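You operate a simulated robot arm through the tools that you are given. There is no shell and no other tool. Be economical: measure what you need, move in short steps, check, and stop when the job is done.

Carry out the task below with a simulated robot arm. There is one attempt and no reset: what you move stays moved.

TASK
Press the cell test button three times. Then fetch the copper link that says "150 A" from the cell bench and set it on top of the grey cable coil.

It is judged by the outcome, as a careful person would: the job done as asked, and still so three seconds after it is handed in. It fails if anything else is knocked over, pushed out of place, dropped, spilled or broken.

THE ROBOT
A 7-joint arm with a two-finger parallel gripper, fixed in place. Base frame: the origin is at the foot of the arm, x ahead of it, y to its left, z up; the work surface is at about z = 0. Lengths are in m, angles in rad, forces in N, time in s.
With the tool pointing down near the work surface it reaches from about 0.22 to 0.58 m from the base axis. Its first joint turns from -1.152 to 1.152 rad. Payload 2.5 kg.
Tool frame: the origin (TCP) lies between the finger pads and is the grasp point; the fingertips stand 0.023 m ahead of it; z points along the fingers, y is the line along which they close. The gripper opens to 0.094 m. The fingers are 0.038 m wide and 0.01 m thick; the gripper's body (0.054 by 0.096 m) begins 0.039 m behind the TCP.
Orientation is that of the tool frame in the base frame, as [roll, pitch, yaw] about the fixed x, y, z axes, in that order (R = Rz(yaw) Ry(pitch) Rx(roll)). With the fingers straight down and closing along the base's y, the tool's x points along the base's -x, its y along +y and its z along -z.

THE INTERFACE
- The arm moves only by the tool send_rows. Its arguments are lists of equal length, an entry for each row: "delta_rot": the turn, a rotation vector about the base's x, y, z in rad, a list of three; "xyz": the shift along the base's x, y, z in m, a list of three; "hand": the closure, from 0 (fully open) to 1 (shut). In form: {"delta_rot": [[rx, ry, rz], ...], "xyz": [[x, y, z], ...], "hand": [hand, ...]}. A call has 1 to 20 rows; each row shifts and turns the commanded pose from where the row before left it. A row lasts 0.2 s, in which the tool goes at most 0.05 m and 0.15 rad; a call with a longer step from one row to the next is refused whole, and so is a gripper value outside its range. A pose out of reach is approached as far as the arm can. The call stops where the force on the tool passes 40 N (or 10 N more than at its start, if that is more) or the arm is blocked; 0.2 s more then pass. The fingers move at their own pace (about 0.108 m/s each) and stop on an object; they squeeze with about 22 N. The grip force told is the motor's: it shows also when the fingers shut on nothing. Time passes only in rows, and 0.2 s behind the last, so rows that do not move let the fingers close. It gives the time, the measured TCP pose, the force on the tool (base axes), the opening and the grip force at its end, in the units of the frame above (readings bear some noise).
- Cameras (640 x 400 px; columns grow to the right, rows downward): "scene" is fixed at [0.1125, -0.3997, 0.5561]; the picture's right is [0.89, -0.46, 0.00], its down [-0.21, -0.39, -0.90] and it looks along [0.42, 0.79, -0.44] (base axes); focal length 308 px, centre (320, 200). "wrist" rides on the gripper at [-0.039, 0, -0.044] in the tool frame; the picture's right is [0.00, -1.00, 0.00], its down [0.97, 0.00, -0.24] and it looks along [0.24, 0.00, 0.97] (tool axes); focal length 218 px, centre (320, 200).
- snapshot(camera): a new picture of that camera. No time passes.
- point_at(camera, pixels): for up to 12 pixels [column, row] of the newest picture of that camera ("zoom" is the newest enlarged one), the place [x, y, z] in the base frame of the surface seen there, good to about 0.002 m. No time passes.
- inspect(camera, box): a new picture of the part [left, top, right, bottom] of that camera's present view, enlarged. No time passes.
- close_job(): hands the job in; it is judged then, once.

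Work in short steps. Measure before you move; look again where a grasp or a placing could have gone wrong, and mend it. You have 80 turns and 46 pictures in all, the two below and enlarged ones among them. Open the gripper and draw the arm clear of the work before you hand the job in, unless the task says otherwise; then end with one line.

The tools are called after "Emit:" as a command line: name --argument value ..., lists and objects as JSON in quotes. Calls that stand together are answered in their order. send_rows: Moves the arm, as the interface text tells. Its arguments: {"type":"object","properties":{"delta_rot":{"type":"array"},"xyz":{"type":"array"},"hand":{"type":"array"}},"required":["delta_rot","xyz","hand"]} The other tools are called the same way: snapshot (camera) takes a picture; point_at (camera, pixels) gives the place of the surface under pixels of a picture; inspect (camera, box) takes an enlarged picture of a part of a camera's view; close_job () hands the job in.

At the start:

```text
clock: 0.0
ee_pos: [0.4356, 0.1198, 0.3976]
tcp_rot: [-3.141, 0.0, -3.141]
contact_force: [-0.8, 0.5, -1.0]
opening: 0.0939
gripper_force: 0.1
```

scene: 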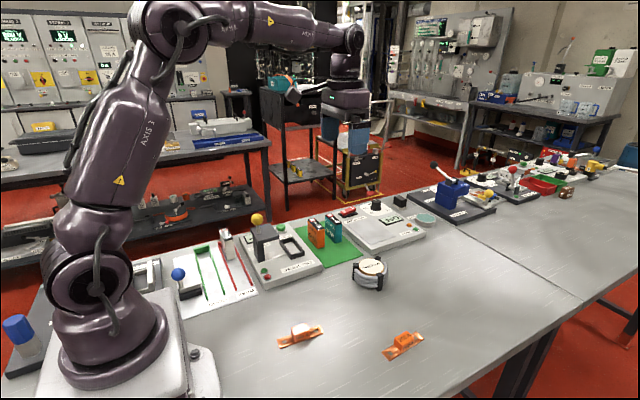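
wrist: 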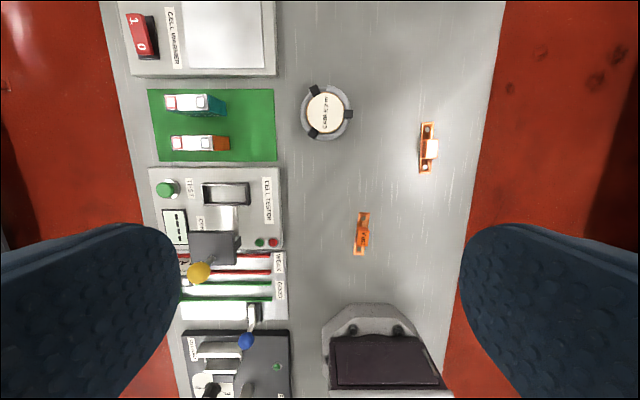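

I'll enlarge the parts that matter: the tester, the two links and the round object.

Emit:
inspect --camera "wrist" --box '[140, 150, 300, 250]'

Emit:
inspect --camera "scene" --box '[260, 240, 440, 370]'

Emit:
inspect --camera "wrist" --box '[290, 70, 460, 270]'

Emit:
inspect --camera "scene" --box '[220, 190, 440, 300]'

```text
4.00 times, centred on (220, 200) of wrist
```

zoom: 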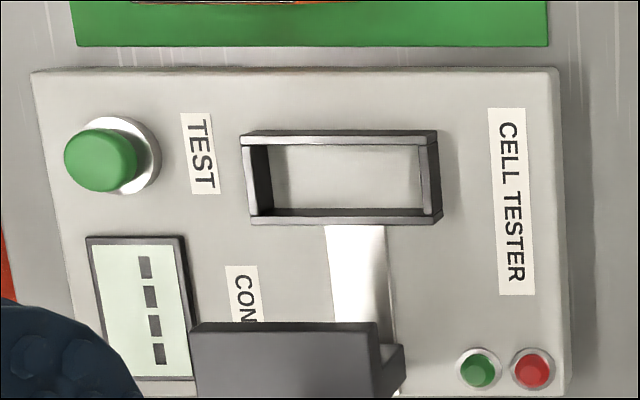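

```text
3.08 times, centred on (350, 305) of scene
```

zoom: 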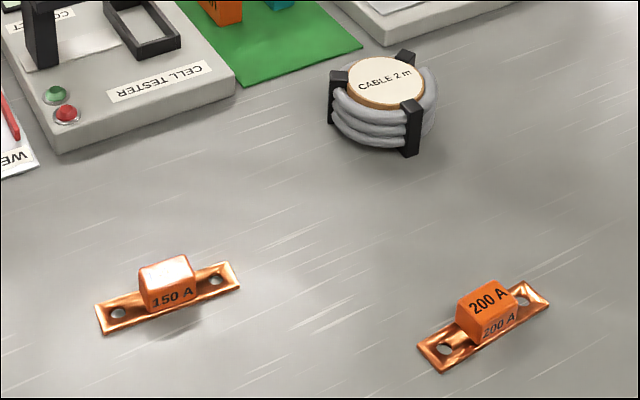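

```text
2.00 times, centred on (375, 170) of wrist
```

zoom: 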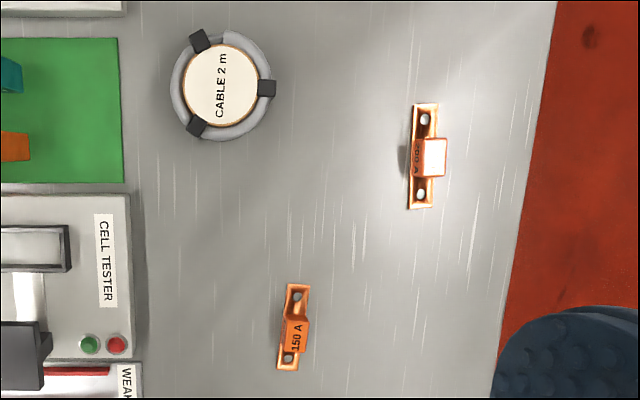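

```text
2.91 times, centred on (330, 245) of scene
```

zoom: 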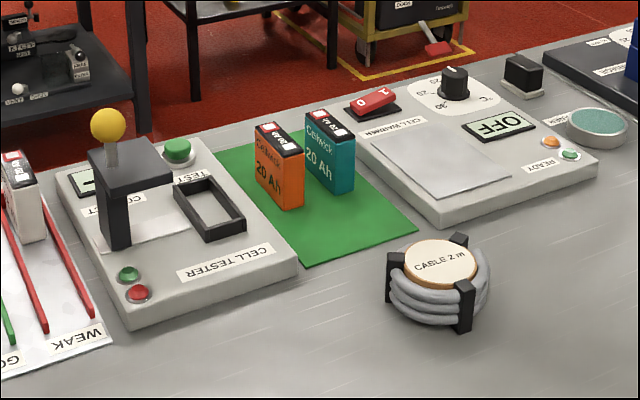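

The 150 A link is the nearer one (scene about (300,333)) and the TEST button is the green dome by the tester's LCD. I'll measure the button, batteries, yellow knob, link and coil.

Emit:
point_at --camera "zoom" --pixels '[[178, 145], [178, 165], [107, 127], [130, 165], [277, 135], [330, 118], [440, 262], [412, 268], [470, 258], [395, 258], [463, 290], [458, 240]]'

Emit:
point_at --camera "wrist" --pixels '[[166, 190], [362, 233], [362, 214], [359, 253], [358, 225], [369, 232], [357, 240], [325, 113], [316, 90], [349, 114], [314, 132], [198, 272]]'

Emit:
inspect --camera "wrist" --box '[330, 200, 394, 264]'

```text
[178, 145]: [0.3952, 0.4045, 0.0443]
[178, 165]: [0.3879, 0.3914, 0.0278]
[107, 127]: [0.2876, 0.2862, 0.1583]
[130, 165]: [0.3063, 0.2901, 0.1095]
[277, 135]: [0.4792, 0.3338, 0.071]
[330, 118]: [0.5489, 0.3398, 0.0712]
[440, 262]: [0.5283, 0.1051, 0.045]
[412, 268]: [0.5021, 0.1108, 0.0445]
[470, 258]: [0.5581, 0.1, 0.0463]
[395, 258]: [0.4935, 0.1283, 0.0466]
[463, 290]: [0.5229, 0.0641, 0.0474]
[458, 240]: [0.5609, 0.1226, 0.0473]
```

```text
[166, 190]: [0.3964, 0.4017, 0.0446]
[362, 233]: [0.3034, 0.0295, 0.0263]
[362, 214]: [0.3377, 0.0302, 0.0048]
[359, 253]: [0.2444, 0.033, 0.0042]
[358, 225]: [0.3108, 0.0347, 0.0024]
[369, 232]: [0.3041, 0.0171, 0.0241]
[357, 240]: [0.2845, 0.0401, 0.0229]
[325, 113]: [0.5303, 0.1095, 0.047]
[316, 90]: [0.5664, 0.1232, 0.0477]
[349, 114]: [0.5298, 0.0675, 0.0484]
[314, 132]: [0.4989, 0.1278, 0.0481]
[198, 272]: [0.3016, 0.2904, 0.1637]
```

```text
6.25 times, centred on (362, 232) of wrist
```

zoom: 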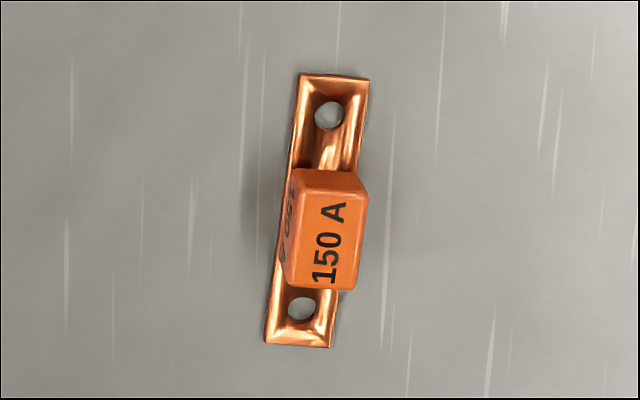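

The button top is at about (0.395, 0.403, 0.045). I'll shut the fingers and move above it, staying high.

Emit:
send_rows --delta_rot '[[0, 0, 0], [0, 0, 0], [0, 0, 0], [0, 0, 0], [0, 0, 0], [0, 0, 0], [0, 0, 0], [0, 0, 0], [0, 0, 0], [0, 0, 0], [0, 0, 0], [0, 0, 0]]' --xyz '[[-0.005, 0.035, -0.025], [-0.005, 0.035, -0.025], [-0.005, 0.035, -0.025], [-0.005, 0.035, -0.025], [-0.005, 0.035, -0.025], [-0.005, 0.035, -0.025], [-0.005, 0.035, -0.025], [-0.005, 0.038, -0.025], [0, 0, -0.035], [0, 0, -0.035], [0, 0, 0], [0, 0, 0]]' --hand '[1, 1, 1, 1, 1, 1, 1, 1, 1, 1, 1, 1]'

Emit:
snapshot --camera "scene"

Emit:
snapshot --camera "wrist"

```text
clock: 2.6
ee_pos: [0.3987, 0.4071, 0.129]
tcp_rot: [3.141, 0.0, -3.14]
contact_force: [0.3, 0.5, -0.1]
opening: 0.0001
gripper_force: 22.0
```

```text
38 pictures are left
```

scene: 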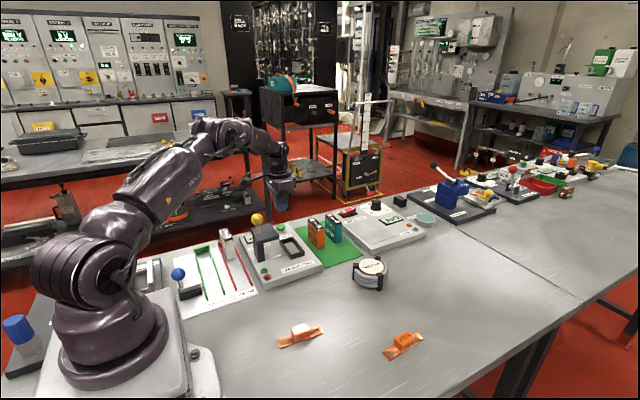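

```text
37 pictures are left
```

wrist: 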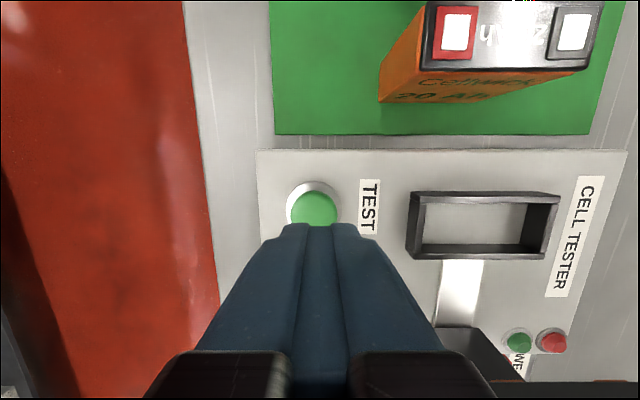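

The button shows at (313,208), just ahead of the fingertips. I'll measure its dome and rim again from here.

Emit:
point_at --camera "wrist" --pixels '[[314, 208], [314, 193], [292, 208], [336, 208], [314, 184], [314, 221], [400, 170], [487, 194]]'

Emit:
inspect --camera "scene" --box '[220, 170, 340, 245]'

```text
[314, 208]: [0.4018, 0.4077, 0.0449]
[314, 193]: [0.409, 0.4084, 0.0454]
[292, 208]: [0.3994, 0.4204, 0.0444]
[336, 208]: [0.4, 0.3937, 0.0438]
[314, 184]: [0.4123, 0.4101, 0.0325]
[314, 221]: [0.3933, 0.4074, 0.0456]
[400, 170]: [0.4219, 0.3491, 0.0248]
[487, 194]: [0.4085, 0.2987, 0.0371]
```

```text
5.33 times, centred on (280, 208) of scene
```

zoom: 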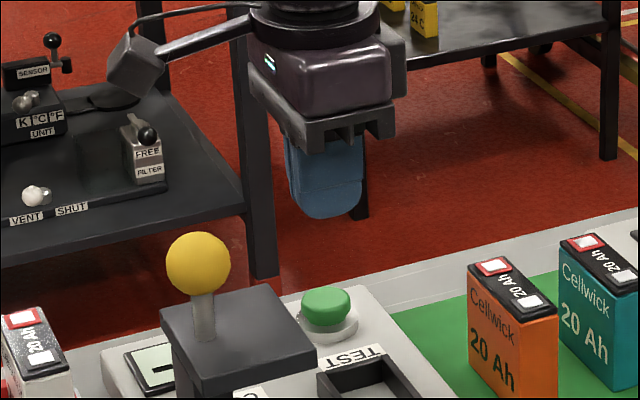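

The TCP is already over the button centre (about 0.397, 0.407). I'll go down to just above it, then press in small steps until the readings show force.

Emit:
send_rows --delta_rot '[[0, 0, 0], [0, 0, 0], [0, 0, 0], [0, 0, 0], [0, 0, 0]]' --xyz '[[-0.001, 0, -0.02], [0, 0, -0.02], [0, 0, -0.015], [0, 0, -0.002], [0, 0, 0]]' --hand '[1, 1, 1, 1, 1]'

Emit:
send_rows --delta_rot '[[0, 0, 0], [0, 0, 0], [0, 0, 0], [0, 0, 0]]' --xyz '[[0, 0, -0.002], [0, 0, -0.002], [0, 0, -0.002], [0, 0, 0]]' --hand '[1, 1, 1, 1]'

Emit:
inspect --camera "scene" --box '[220, 190, 340, 265]'

```text
clock: 3.8
ee_pos: [0.3969, 0.4033, 0.0722]
tcp_rot: [-3.141, -0.001, 3.141]
contact_force: [-0.9, -0.6, -1.1]
opening: 0.0002
gripper_force: 22.5
```

```text
clock: 4.8
ee_pos: [0.3951, 0.4032, 0.0657]
tcp_rot: [-3.14, 0.0, -3.139]
contact_force: [1.0, 0.5, 1.9]
opening: 0.0
gripper_force: 22.4
```

```text
5.33 times, centred on (280, 228) of scene
```

zoom: 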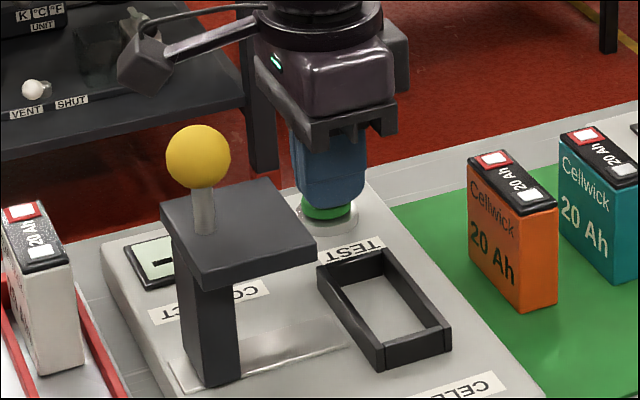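

The fingers touch the cap with about 2 N. I'll press further in 1 mm steps.

Emit:
send_rows --delta_rot '[[0, 0, 0], [0, 0, 0], [0, 0, 0]]' --xyz '[[0, 0, -0.001], [0, 0, -0.001], [0, 0, 0]]' --hand '[1, 1, 1]'

Emit:
send_rows --delta_rot '[[0, 0, 0], [0, 0, 0], [0, 0, 0]]' --xyz '[[0, 0, -0.001], [0, 0, -0.001], [0, 0, 0]]' --hand '[1, 1, 1]'

Emit:
inspect --camera "scene" --box '[220, 190, 340, 265]'

```text
clock: 5.6
ee_pos: [0.3954, 0.4022, 0.0637]
tcp_rot: [3.14, 0.0, 3.141]
contact_force: [-0.1, -1.4, 2.7]
opening: 0.0
gripper_force: 21.5
```

```text
clock: 6.4
ee_pos: [0.396, 0.4033, 0.0618]
tcp_rot: [3.14, 0.001, 3.14]
contact_force: [1.9, 0.6, 3.9]
opening: 0.0
gripper_force: 22.1
```

```text
5.33 times, centred on (280, 228) of scene
```

zoom: 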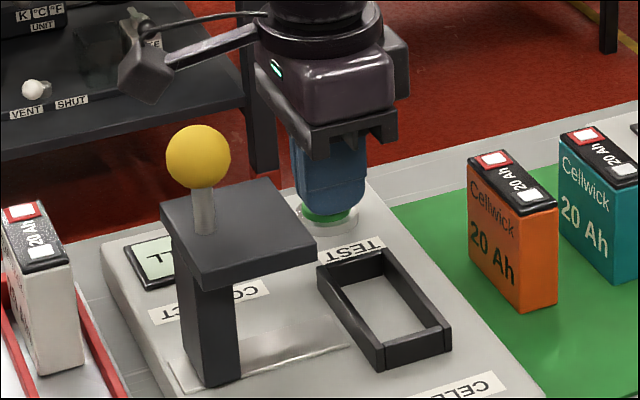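

The display changed from "-" to "L…", so the press registered at TCP z of about 0.062. I'll release fully and look at the display.

Emit:
send_rows --delta_rot '[[0, 0, 0], [0, 0, 0], [0, 0, 0]]' --xyz '[[0, 0, 0.006], [0, 0, 0.006], [0, 0, 0]]' --hand '[1, 1, 1]'

Emit:
inspect --camera "scene" --box '[220, 190, 340, 265]'

Emit:
snapshot --camera "wrist"

```text
clock: 7.2
ee_pos: [0.3944, 0.4018, 0.0731]
tcp_rot: [3.141, 0.001, -3.141]
contact_force: [0.5, 0.1, -0.1]
opening: 0.0
gripper_force: 21.7
```

```text
5.33 times, centred on (280, 228) of scene
```

zoom: 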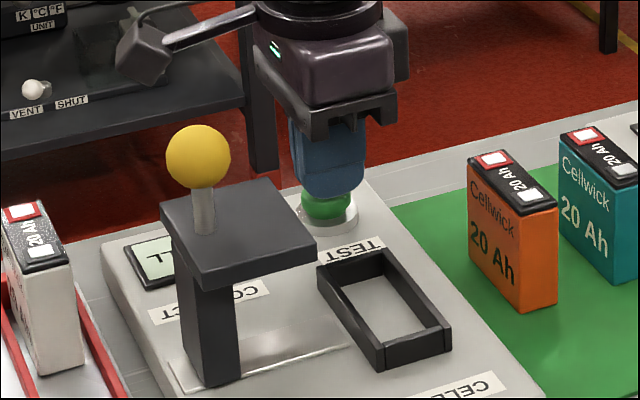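

```text
32 pictures are left
```

wrist: 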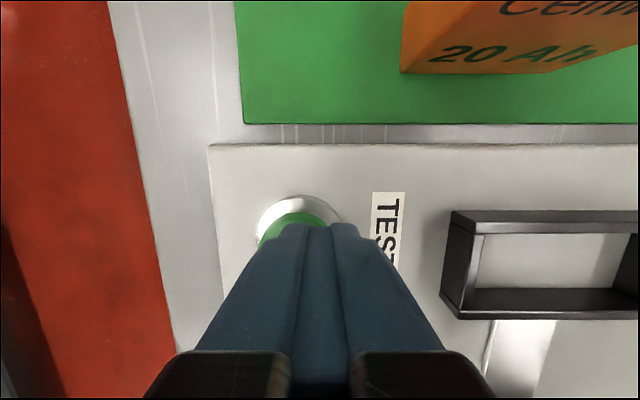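

The first press counted and the cap has risen clear. Now the second press, with the same stroke and 1 mm more for margin.

Emit:
send_rows --delta_rot '[[0, 0, 0], [0, 0, 0], [0, 0, 0], [0, 0, 0], [0, 0, 0]]' --xyz '[[0, 0.002, -0.005], [0, 0, -0.004], [0, 0, -0.004], [0, 0, 0], [0, 0, 0]]' --hand '[1, 1, 1, 1, 1]'

Emit:
send_rows --delta_rot '[[0, 0, 0], [0, 0, 0], [0, 0, 0], [0, 0, 0]]' --xyz '[[0, 0, 0.006], [0, 0, 0.007], [0, 0, 0], [0, 0, 0]]' --hand '[1, 1, 1, 1]'

Emit:
inspect --camera "scene" --box '[220, 190, 340, 265]'

```text
clock: 8.4
ee_pos: [0.3954, 0.4042, 0.0606]
tcp_rot: [-3.141, 0.003, 3.141]
contact_force: [0.3, -1.4, 3.3]
opening: 0.0
gripper_force: 21.8
```

```text
clock: 9.4
ee_pos: [0.3956, 0.4032, 0.0743]
tcp_rot: [3.141, -0.001, 3.142]
contact_force: [0.0, -0.7, 0.4]
opening: 0.0
gripper_force: 22.1
```

```text
5.33 times, centred on (280, 228) of scene
```

zoom: 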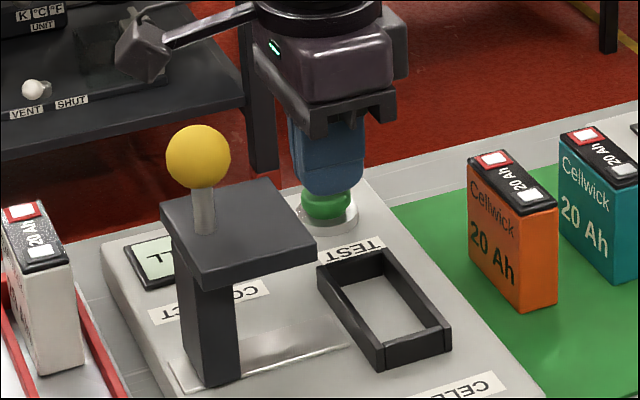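

The second press reached z 0.0606, deeper than the first, and then released fully. Now the third press, after which I'll rise well clear.

Emit:
send_rows --delta_rot '[[0, 0, 0], [0, 0, 0], [0, 0, 0], [0, 0, 0], [0, 0, 0]]' --xyz '[[0, 0, -0.005], [0, 0, -0.004], [0, 0, -0.004], [0, 0, 0], [0, 0, 0]]' --hand '[1, 1, 1, 1, 1]'

Emit:
send_rows --delta_rot '[[0, 0, 0], [0, 0, 0], [0, 0, 0], [0, 0, 0], [0, 0, 0], [0, 0, 0]]' --xyz '[[0, 0, 0.02], [0, 0, 0.04], [0, 0, 0.04], [0, 0, 0.04], [0, 0, 0], [0, 0, 0]]' --hand '[1, 1, 1, 1, 1, 1]'

Emit:
snapshot --camera "wrist"

```text
clock: 10.6
ee_pos: [0.396, 0.4057, 0.061]
tcp_rot: [3.141, 0.003, -3.141]
contact_force: [-0.1, -2.4, 4.1]
opening: 0.0
gripper_force: 22.0
```

```text
clock: 12.0
ee_pos: [0.394, 0.4044, 0.2029]
tcp_rot: [3.141, 0.0, 3.14]
contact_force: [0.4, -0.3, -0.2]
opening: 0.0001
gripper_force: 22.3
```

```text
30 pictures are left
```

wrist: 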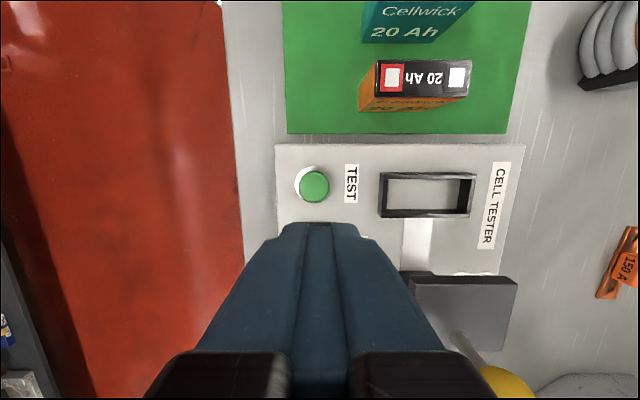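

All three presses are done. Next I'll rise and move over the 150 A link, opening the gripper on the way and looking straight down.

Emit:
send_rows --delta_rot '[[0, 0, 0], [0, 0, 0], [0, 0, 0], [0, 0, 0], [0, 0, 0], [0, 0, 0], [0, 0, 0], [0, 0, 0], [0, 0, 0], [0, 0, 0], [0, 0, 0], [0, 0, 0], [0, 0, 0]]' --xyz '[[0, 0, 0.045], [-0.007, -0.0374, 0], [-0.007, -0.0374, 0], [-0.007, -0.0374, 0], [-0.007, -0.0374, 0], [-0.007, -0.0374, 0], [-0.013, -0.0374, 0], [-0.013, -0.0374, 0], [-0.013, -0.0374, 0], [-0.013, -0.0374, -0.02], [-0.014, -0.0374, -0.04], [0, 0, 0], [0, 0, 0]]' --hand '[1, 1, 1, 1, 1, 1, 1, 0, 0, 0, 0, 0, 0]'

Emit:
snapshot --camera "wrist"

```text
refused: row 11 steps farther than a row can; nothing moved
```

```text
29 pictures are left
```

wrist: 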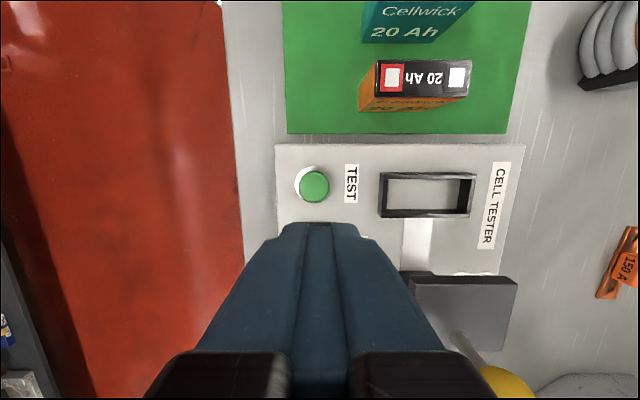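

The last diagonal row was too long, so nothing moved. I'll send it again with the descent in rows of its own.

Emit:
send_rows --delta_rot '[[0, 0, 0], [0, 0, 0], [0, 0, 0], [0, 0, 0], [0, 0, 0], [0, 0, 0], [0, 0, 0], [0, 0, 0], [0, 0, 0], [0, 0, 0], [0, 0, 0], [0, 0, 0], [0, 0, 0], [0, 0, 0]]' --xyz '[[0, 0, 0.045], [-0.007, -0.0374, 0], [-0.007, -0.0374, 0], [-0.007, -0.0374, 0], [-0.007, -0.0374, 0], [-0.007, -0.0374, 0], [-0.013, -0.0374, 0], [-0.013, -0.0374, 0], [-0.013, -0.0374, 0], [-0.013, -0.0374, 0], [-0.014, -0.0374, 0], [0, 0, -0.04], [0, 0, -0.04], [0, 0, 0]]' --hand '[1, 1, 1, 1, 1, 1, 1, 0, 0, 0, 0, 0, 0, 0]'

Emit:
snapshot --camera "wrist"

```text
clock: 15.0
ee_pos: [0.2948, 0.0298, 0.1665]
tcp_rot: [-3.141, 0.0, 3.14]
contact_force: [0.0, -0.1, 1.0]
opening: 0.0942
gripper_force: 0.0
```

```text
28 pictures are left
```

wrist: 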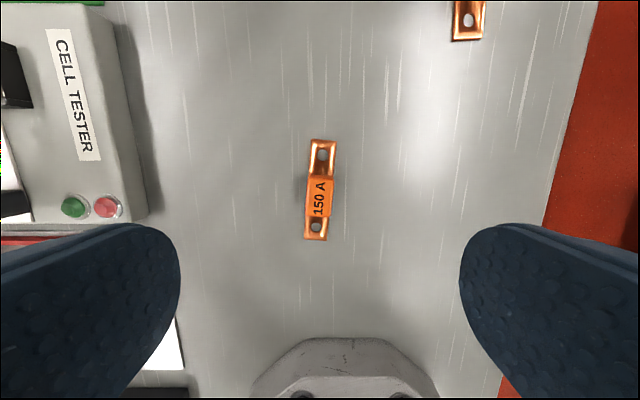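

The link is centred at (319,190). I'll measure its corners, the label box and the tester edge.

Emit:
inspect --camera "wrist" --box '[270, 130, 370, 250]'

Emit:
point_at --camera "wrist" --pixels '[[313, 141], [334, 142], [306, 238], [325, 239], [320, 180], [319, 212], [309, 195], [330, 195], [322, 168], [316, 234], [145, 215], [330, 370]]'

```text
3.33 times, centred on (320, 190) of wrist
```

zoom: 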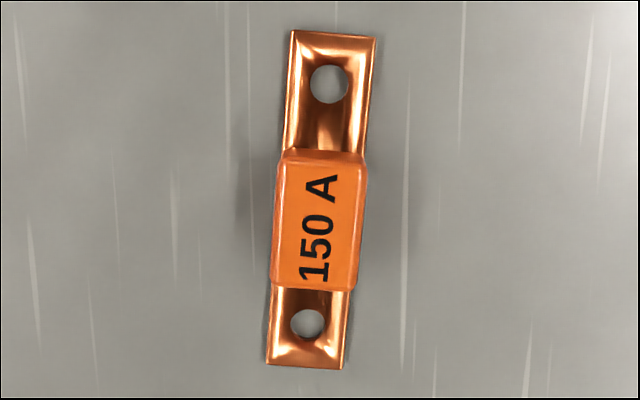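

```text
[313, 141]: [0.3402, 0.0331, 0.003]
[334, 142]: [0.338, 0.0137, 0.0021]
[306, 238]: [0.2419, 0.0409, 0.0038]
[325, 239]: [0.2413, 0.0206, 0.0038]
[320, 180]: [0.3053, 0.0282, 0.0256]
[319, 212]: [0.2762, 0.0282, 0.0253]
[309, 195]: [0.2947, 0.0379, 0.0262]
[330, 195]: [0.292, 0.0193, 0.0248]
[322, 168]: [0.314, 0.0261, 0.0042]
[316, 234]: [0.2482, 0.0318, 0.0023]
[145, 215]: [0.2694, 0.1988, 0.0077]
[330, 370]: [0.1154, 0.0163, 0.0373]
```

The link runs at about -0.075 rad to x, its box is centred at (0.291, 0.0285), and the box top is at z 0.0255. I'll turn to match, go down to TCP z of about 0.031, and close.

Emit:
send_rows --delta_rot '[[0, 0, -0.075], [0, 0, 0], [0, 0, 0], [0, 0, 0], [0, 0, 0], [0, 0, 0]]' --xyz '[[-0.0025, -0.0015, -0.03], [0, 0, -0.04], [0, 0, -0.035], [0, 0, -0.02], [0, 0, -0.01], [0, 0, 0]]' --hand '[0, 0, 0, 0, 0, 0]'

Emit:
snapshot --camera "wrist"

```text
clock: 16.4
ee_pos: [0.2925, 0.0284, 0.0311]
tcp_rot: [3.141, 0.001, 3.066]
contact_force: [-0.2, -0.7, -0.5]
opening: 0.0939
gripper_force: 0.0
```

```text
26 pictures are left
```

wrist: 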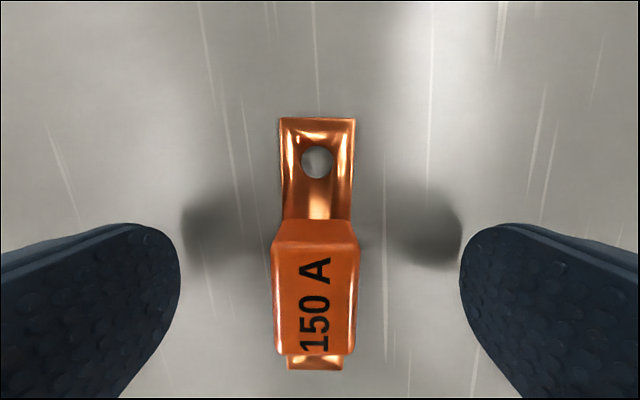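

The link is straight and centred between the fingers. I'll close, then lift a little.

Emit:
send_rows --delta_rot '[[0, 0, 0], [0, 0, 0], [0, 0, 0], [0, 0, 0]]' --xyz '[[0, 0, 0], [0, 0, 0], [0, 0, 0], [0, 0, 0]]' --hand '[1, 1, 1, 1]'

Emit:
send_rows --delta_rot '[[0, 0, 0], [0, 0, 0], [0, 0, 0], [0, 0, 0], [0, 0, 0]]' --xyz '[[0, 0, 0.01], [0, 0, 0.03], [0, 0, 0.04], [0, 0, 0.04], [0, 0, 0]]' --hand '[1, 1, 1, 1, 1]'

Emit:
snapshot --camera "wrist"

Emit:
inspect --camera "scene" --box '[220, 200, 440, 340]'

```text
clock: 17.4
ee_pos: [0.2923, 0.0284, 0.0316]
tcp_rot: [3.142, 0.0, 3.067]
contact_force: [-0.8, 1.2, 3.5]
opening: 0.0235
gripper_force: 21.6
```

```text
clock: 18.6
ee_pos: [0.2912, 0.028, 0.1514]
tcp_rot: [3.142, 0.001, 3.065]
contact_force: [-0.1, -0.3, -0.4]
opening: 0.0234
gripper_force: 22.1
```

```text
25 pictures are left
```

wrist: 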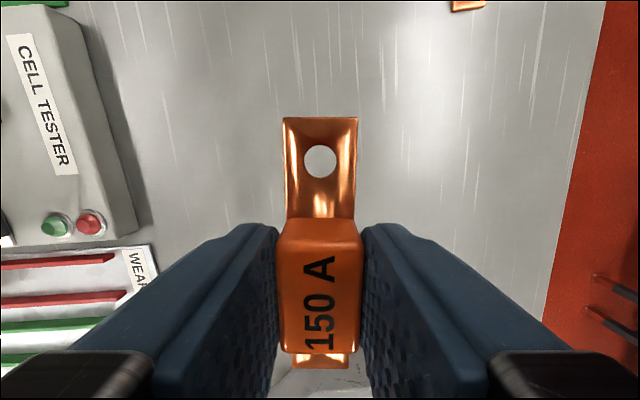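

```text
2.86 times, centred on (330, 270) of scene
```

zoom: 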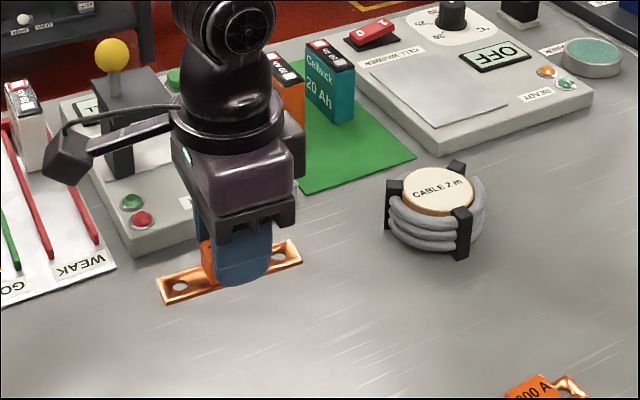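

The link is held firmly (opening 0.0234). I'll carry it part way and measure the coil again from closer.

Emit:
send_rows --delta_rot '[[0, 0, 0], [0, 0, 0], [0, 0, 0], [0, 0, 0], [0, 0, 0], [0, 0, 0]]' --xyz '[[0.03, 0.016, 0], [0.03, 0.016, 0], [0.03, 0.016, 0], [0.03, 0.016, 0], [0.02, 0.015, 0], [0, 0, 0]]' --hand '[1, 1, 1, 1, 1, 1]'

Emit:
snapshot --camera "wrist"

```text
clock: 20.0
ee_pos: [0.4322, 0.107, 0.1512]
tcp_rot: [-3.141, 0.0, 3.068]
contact_force: [-0.8, -0.1, -0.9]
opening: 0.0233
gripper_force: 21.8
```

```text
23 pictures are left
```

wrist: 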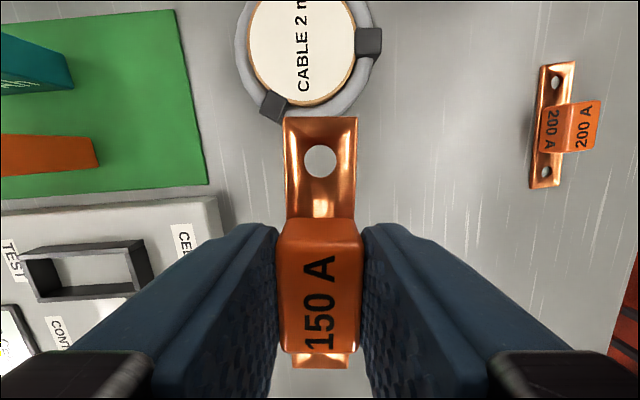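

Emit:
point_at --camera "wrist" --pixels '[[301, 104], [248, 50], [355, 44], [301, 50], [275, 105], [369, 42], [242, 60], [320, 125]]'

Emit:
inspect --camera "scene" --box '[320, 230, 420, 300]'

```text
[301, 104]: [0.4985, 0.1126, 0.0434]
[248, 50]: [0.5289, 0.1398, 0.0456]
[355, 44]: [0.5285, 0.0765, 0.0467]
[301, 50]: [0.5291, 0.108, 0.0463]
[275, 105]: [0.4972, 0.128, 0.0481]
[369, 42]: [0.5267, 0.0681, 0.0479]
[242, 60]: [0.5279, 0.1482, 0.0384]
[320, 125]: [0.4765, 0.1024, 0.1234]
```

```text
5.71 times, centred on (370, 265) of scene
```

zoom: 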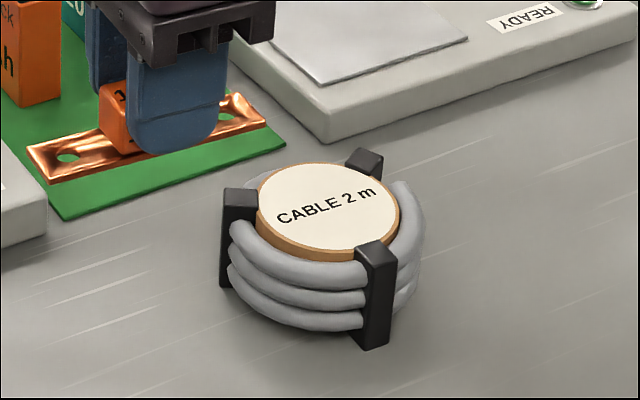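

The coil's disc is centred at (0.529, 0.108) with its top at z 0.046 and a radius of about 0.031. I'll move the TCP to (0.531, 0.1085) and go down to just above contact (TCP z about 0.077).

Emit:
send_rows --delta_rot '[[0, 0, 0], [0, 0, 0], [0, 0, 0], [0, 0, 0], [0, 0, 0], [0, 0, 0], [0, 0, 0], [0, 0, 0]]' --xyz '[[0.03, 0.001, 0], [0.04, 0.0005, 0], [0.029, 0, 0], [0, 0, 0], [0, 0, -0.03], [0, 0, -0.025], [0, 0, -0.012], [0, 0, 0]]' --hand '[1, 1, 1, 1, 1, 1, 1, 1]'

Emit:
inspect --camera "scene" --box '[310, 210, 430, 300]'

```text
clock: 21.8
ee_pos: [0.5312, 0.1095, 0.0837]
tcp_rot: [-3.141, 0.0, 3.066]
contact_force: [0.2, -0.3, -1.1]
opening: 0.0234
gripper_force: 21.7
```

```text
4.44 times, centred on (370, 255) of scene
```

zoom: 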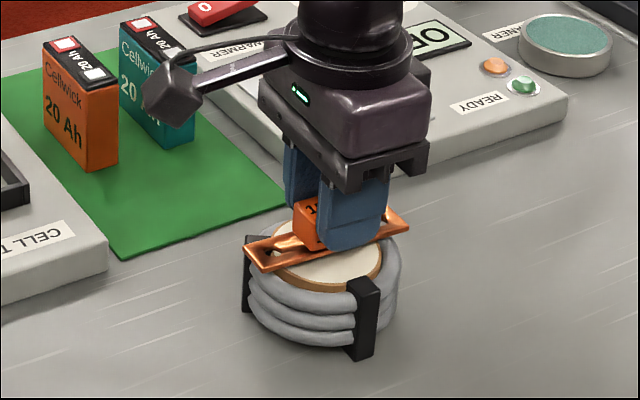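

The link hangs centred just above the disc and clear of the clips. I'll lower it in small steps to contact.

Emit:
send_rows --delta_rot '[[0, 0, 0], [0, 0, 0], [0, 0, 0], [0, 0, 0]]' --xyz '[[0, 0, -0.002], [0, 0, -0.002], [0, 0, -0.001], [0, 0, 0]]' --hand '[1, 1, 1, 1]'

Emit:
send_rows --delta_rot '[[0, 0, 0], [0, 0, 0]]' --xyz '[[0, 0, -0.001], [0, 0, 0]]' --hand '[1, 1]'

Emit:
inspect --camera "scene" --box '[330, 230, 420, 300]'

```text
clock: 22.8
ee_pos: [0.532, 0.1092, 0.0801]
tcp_rot: [3.141, 0.002, 3.067]
contact_force: [-2.2, -0.5, 7.3]
opening: 0.0234
gripper_force: 21.7
```

```text
clock: 23.4
ee_pos: [0.532, 0.1092, 0.0795]
tcp_rot: [3.142, 0.003, 3.066]
contact_force: [-4.9, -0.5, 19.6]
opening: 0.0235
gripper_force: 22.3
```

```text
5.71 times, centred on (375, 265) of scene
```

zoom: 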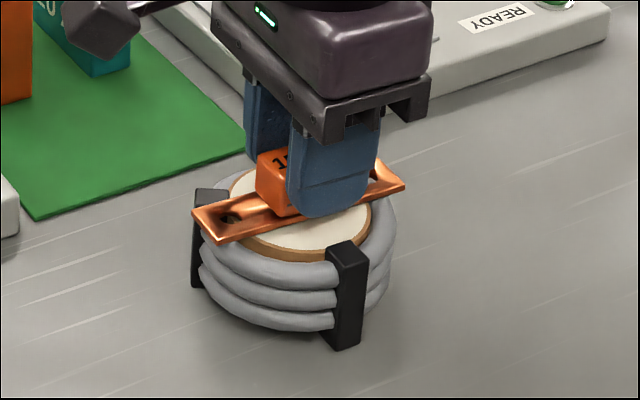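

It is in contact at TCP z 0.0795 with 20 N. I'll ease up 1 mm to take off the load, then open in stages.

Emit:
send_rows --delta_rot '[[0, 0, 0], [0, 0, 0], [0, 0, 0], [0, 0, 0], [0, 0, 0]]' --xyz '[[0, 0, 0.001], [0, 0, 0], [0, 0, 0], [0, 0, 0], [0, 0, 0]]' --hand '[1, 1, 0.7, 0.6, 0.5]'

Emit:
inspect --camera "scene" --box '[330, 230, 420, 300]'

```text
clock: 24.6
ee_pos: [0.532, 0.1088, 0.0789]
tcp_rot: [-3.142, -0.001, 3.065]
contact_force: [0.0, 0.1, 0.1]
opening: 0.0472
gripper_force: 0.0
```

```text
5.71 times, centred on (375, 265) of scene
```

zoom: 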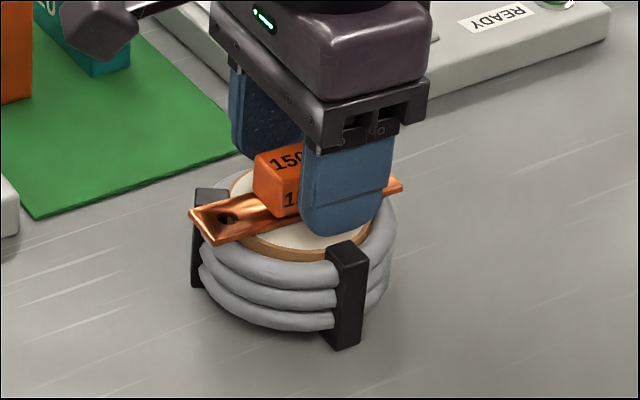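

The link is released and resting, so I'll rise straight up and draw back clear.

Emit:
send_rows --delta_rot '[[0, 0, 0], [0, 0, 0], [0, 0, 0], [0, 0, 0], [0, 0, 0], [0, 0, 0], [0, 0, 0], [0, 0, 0], [0, 0, 0], [0, 0, 0], [0, 0, 0]]' --xyz '[[0, 0, 0.01], [0, 0, 0.025], [0, 0, 0.04], [0, 0, 0.04], [0, 0, 0.04], [0, 0, 0.04], [-0.04, 0, 0.02], [-0.04, 0, 0.02], [-0.04, 0, 0], [0, 0, 0], [0, 0, 0]]' --hand '[0.5, 0.5, 0.5, 0.3, 0, 0, 0, 0, 0, 0, 0]'

Emit:
snapshot --camera "scene"

Emit:
snapshot --camera "wrist"

Emit:
inspect --camera "scene" --box '[330, 230, 420, 300]'

Emit:
inspect --camera "scene" --box '[220, 190, 340, 265]'

```text
clock: 27.0
ee_pos: [0.4096, 0.1089, 0.3147]
tcp_rot: [3.141, 0.001, 3.065]
contact_force: [0.3, 0.5, -0.4]
opening: 0.0942
gripper_force: 0.0
```

```text
18 pictures are left
```

scene: 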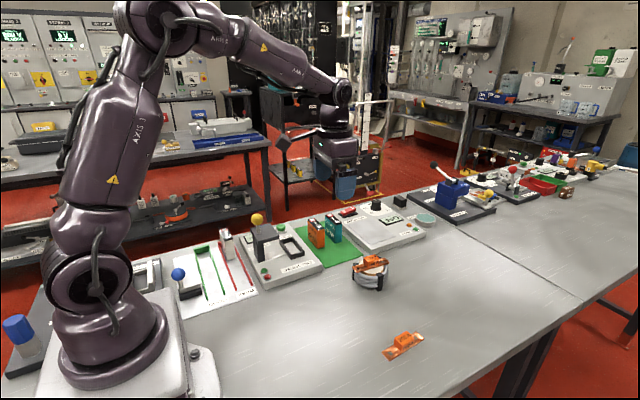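

```text
17 pictures are left
```

wrist: 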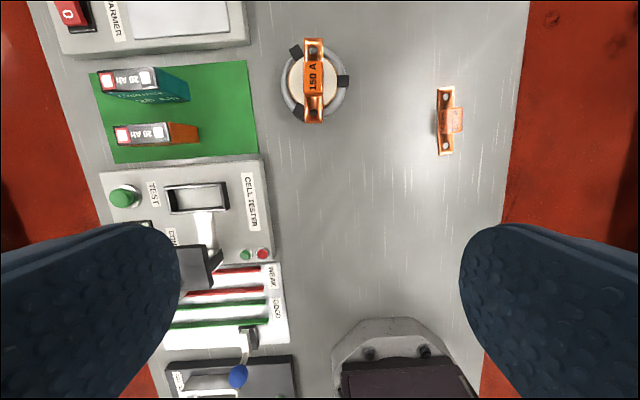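

```text
5.71 times, centred on (375, 265) of scene
```

zoom: 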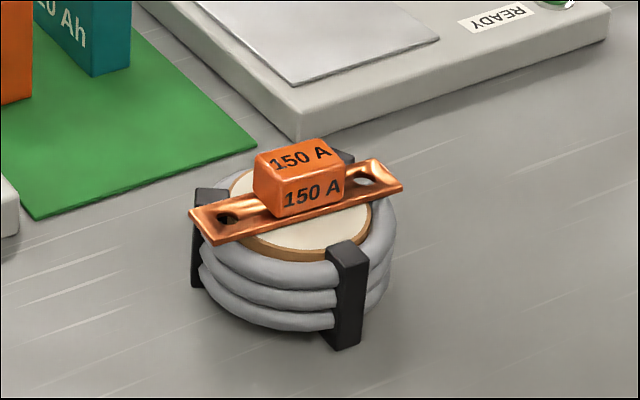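

```text
5.33 times, centred on (280, 228) of scene
```

zoom: 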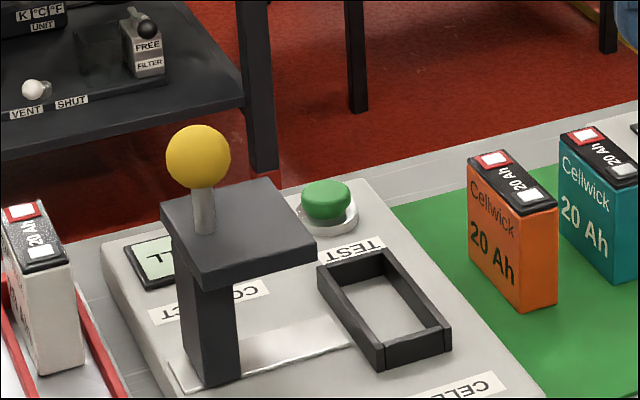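

The link rests squarely on the coil, the button has been pressed three times, everything else is where it was, and the arm is clear with the gripper open. I'll hand the job in.

Emit:
close_job

```text
The job is handed in.
```

I pressed the cell test button three times, and the 150 A copper link now rests on top of the grey cable coil. The tester's display changed on the first press but gives no count, so I judged the second and third presses by stroke depth; both went slightly deeper than the first.
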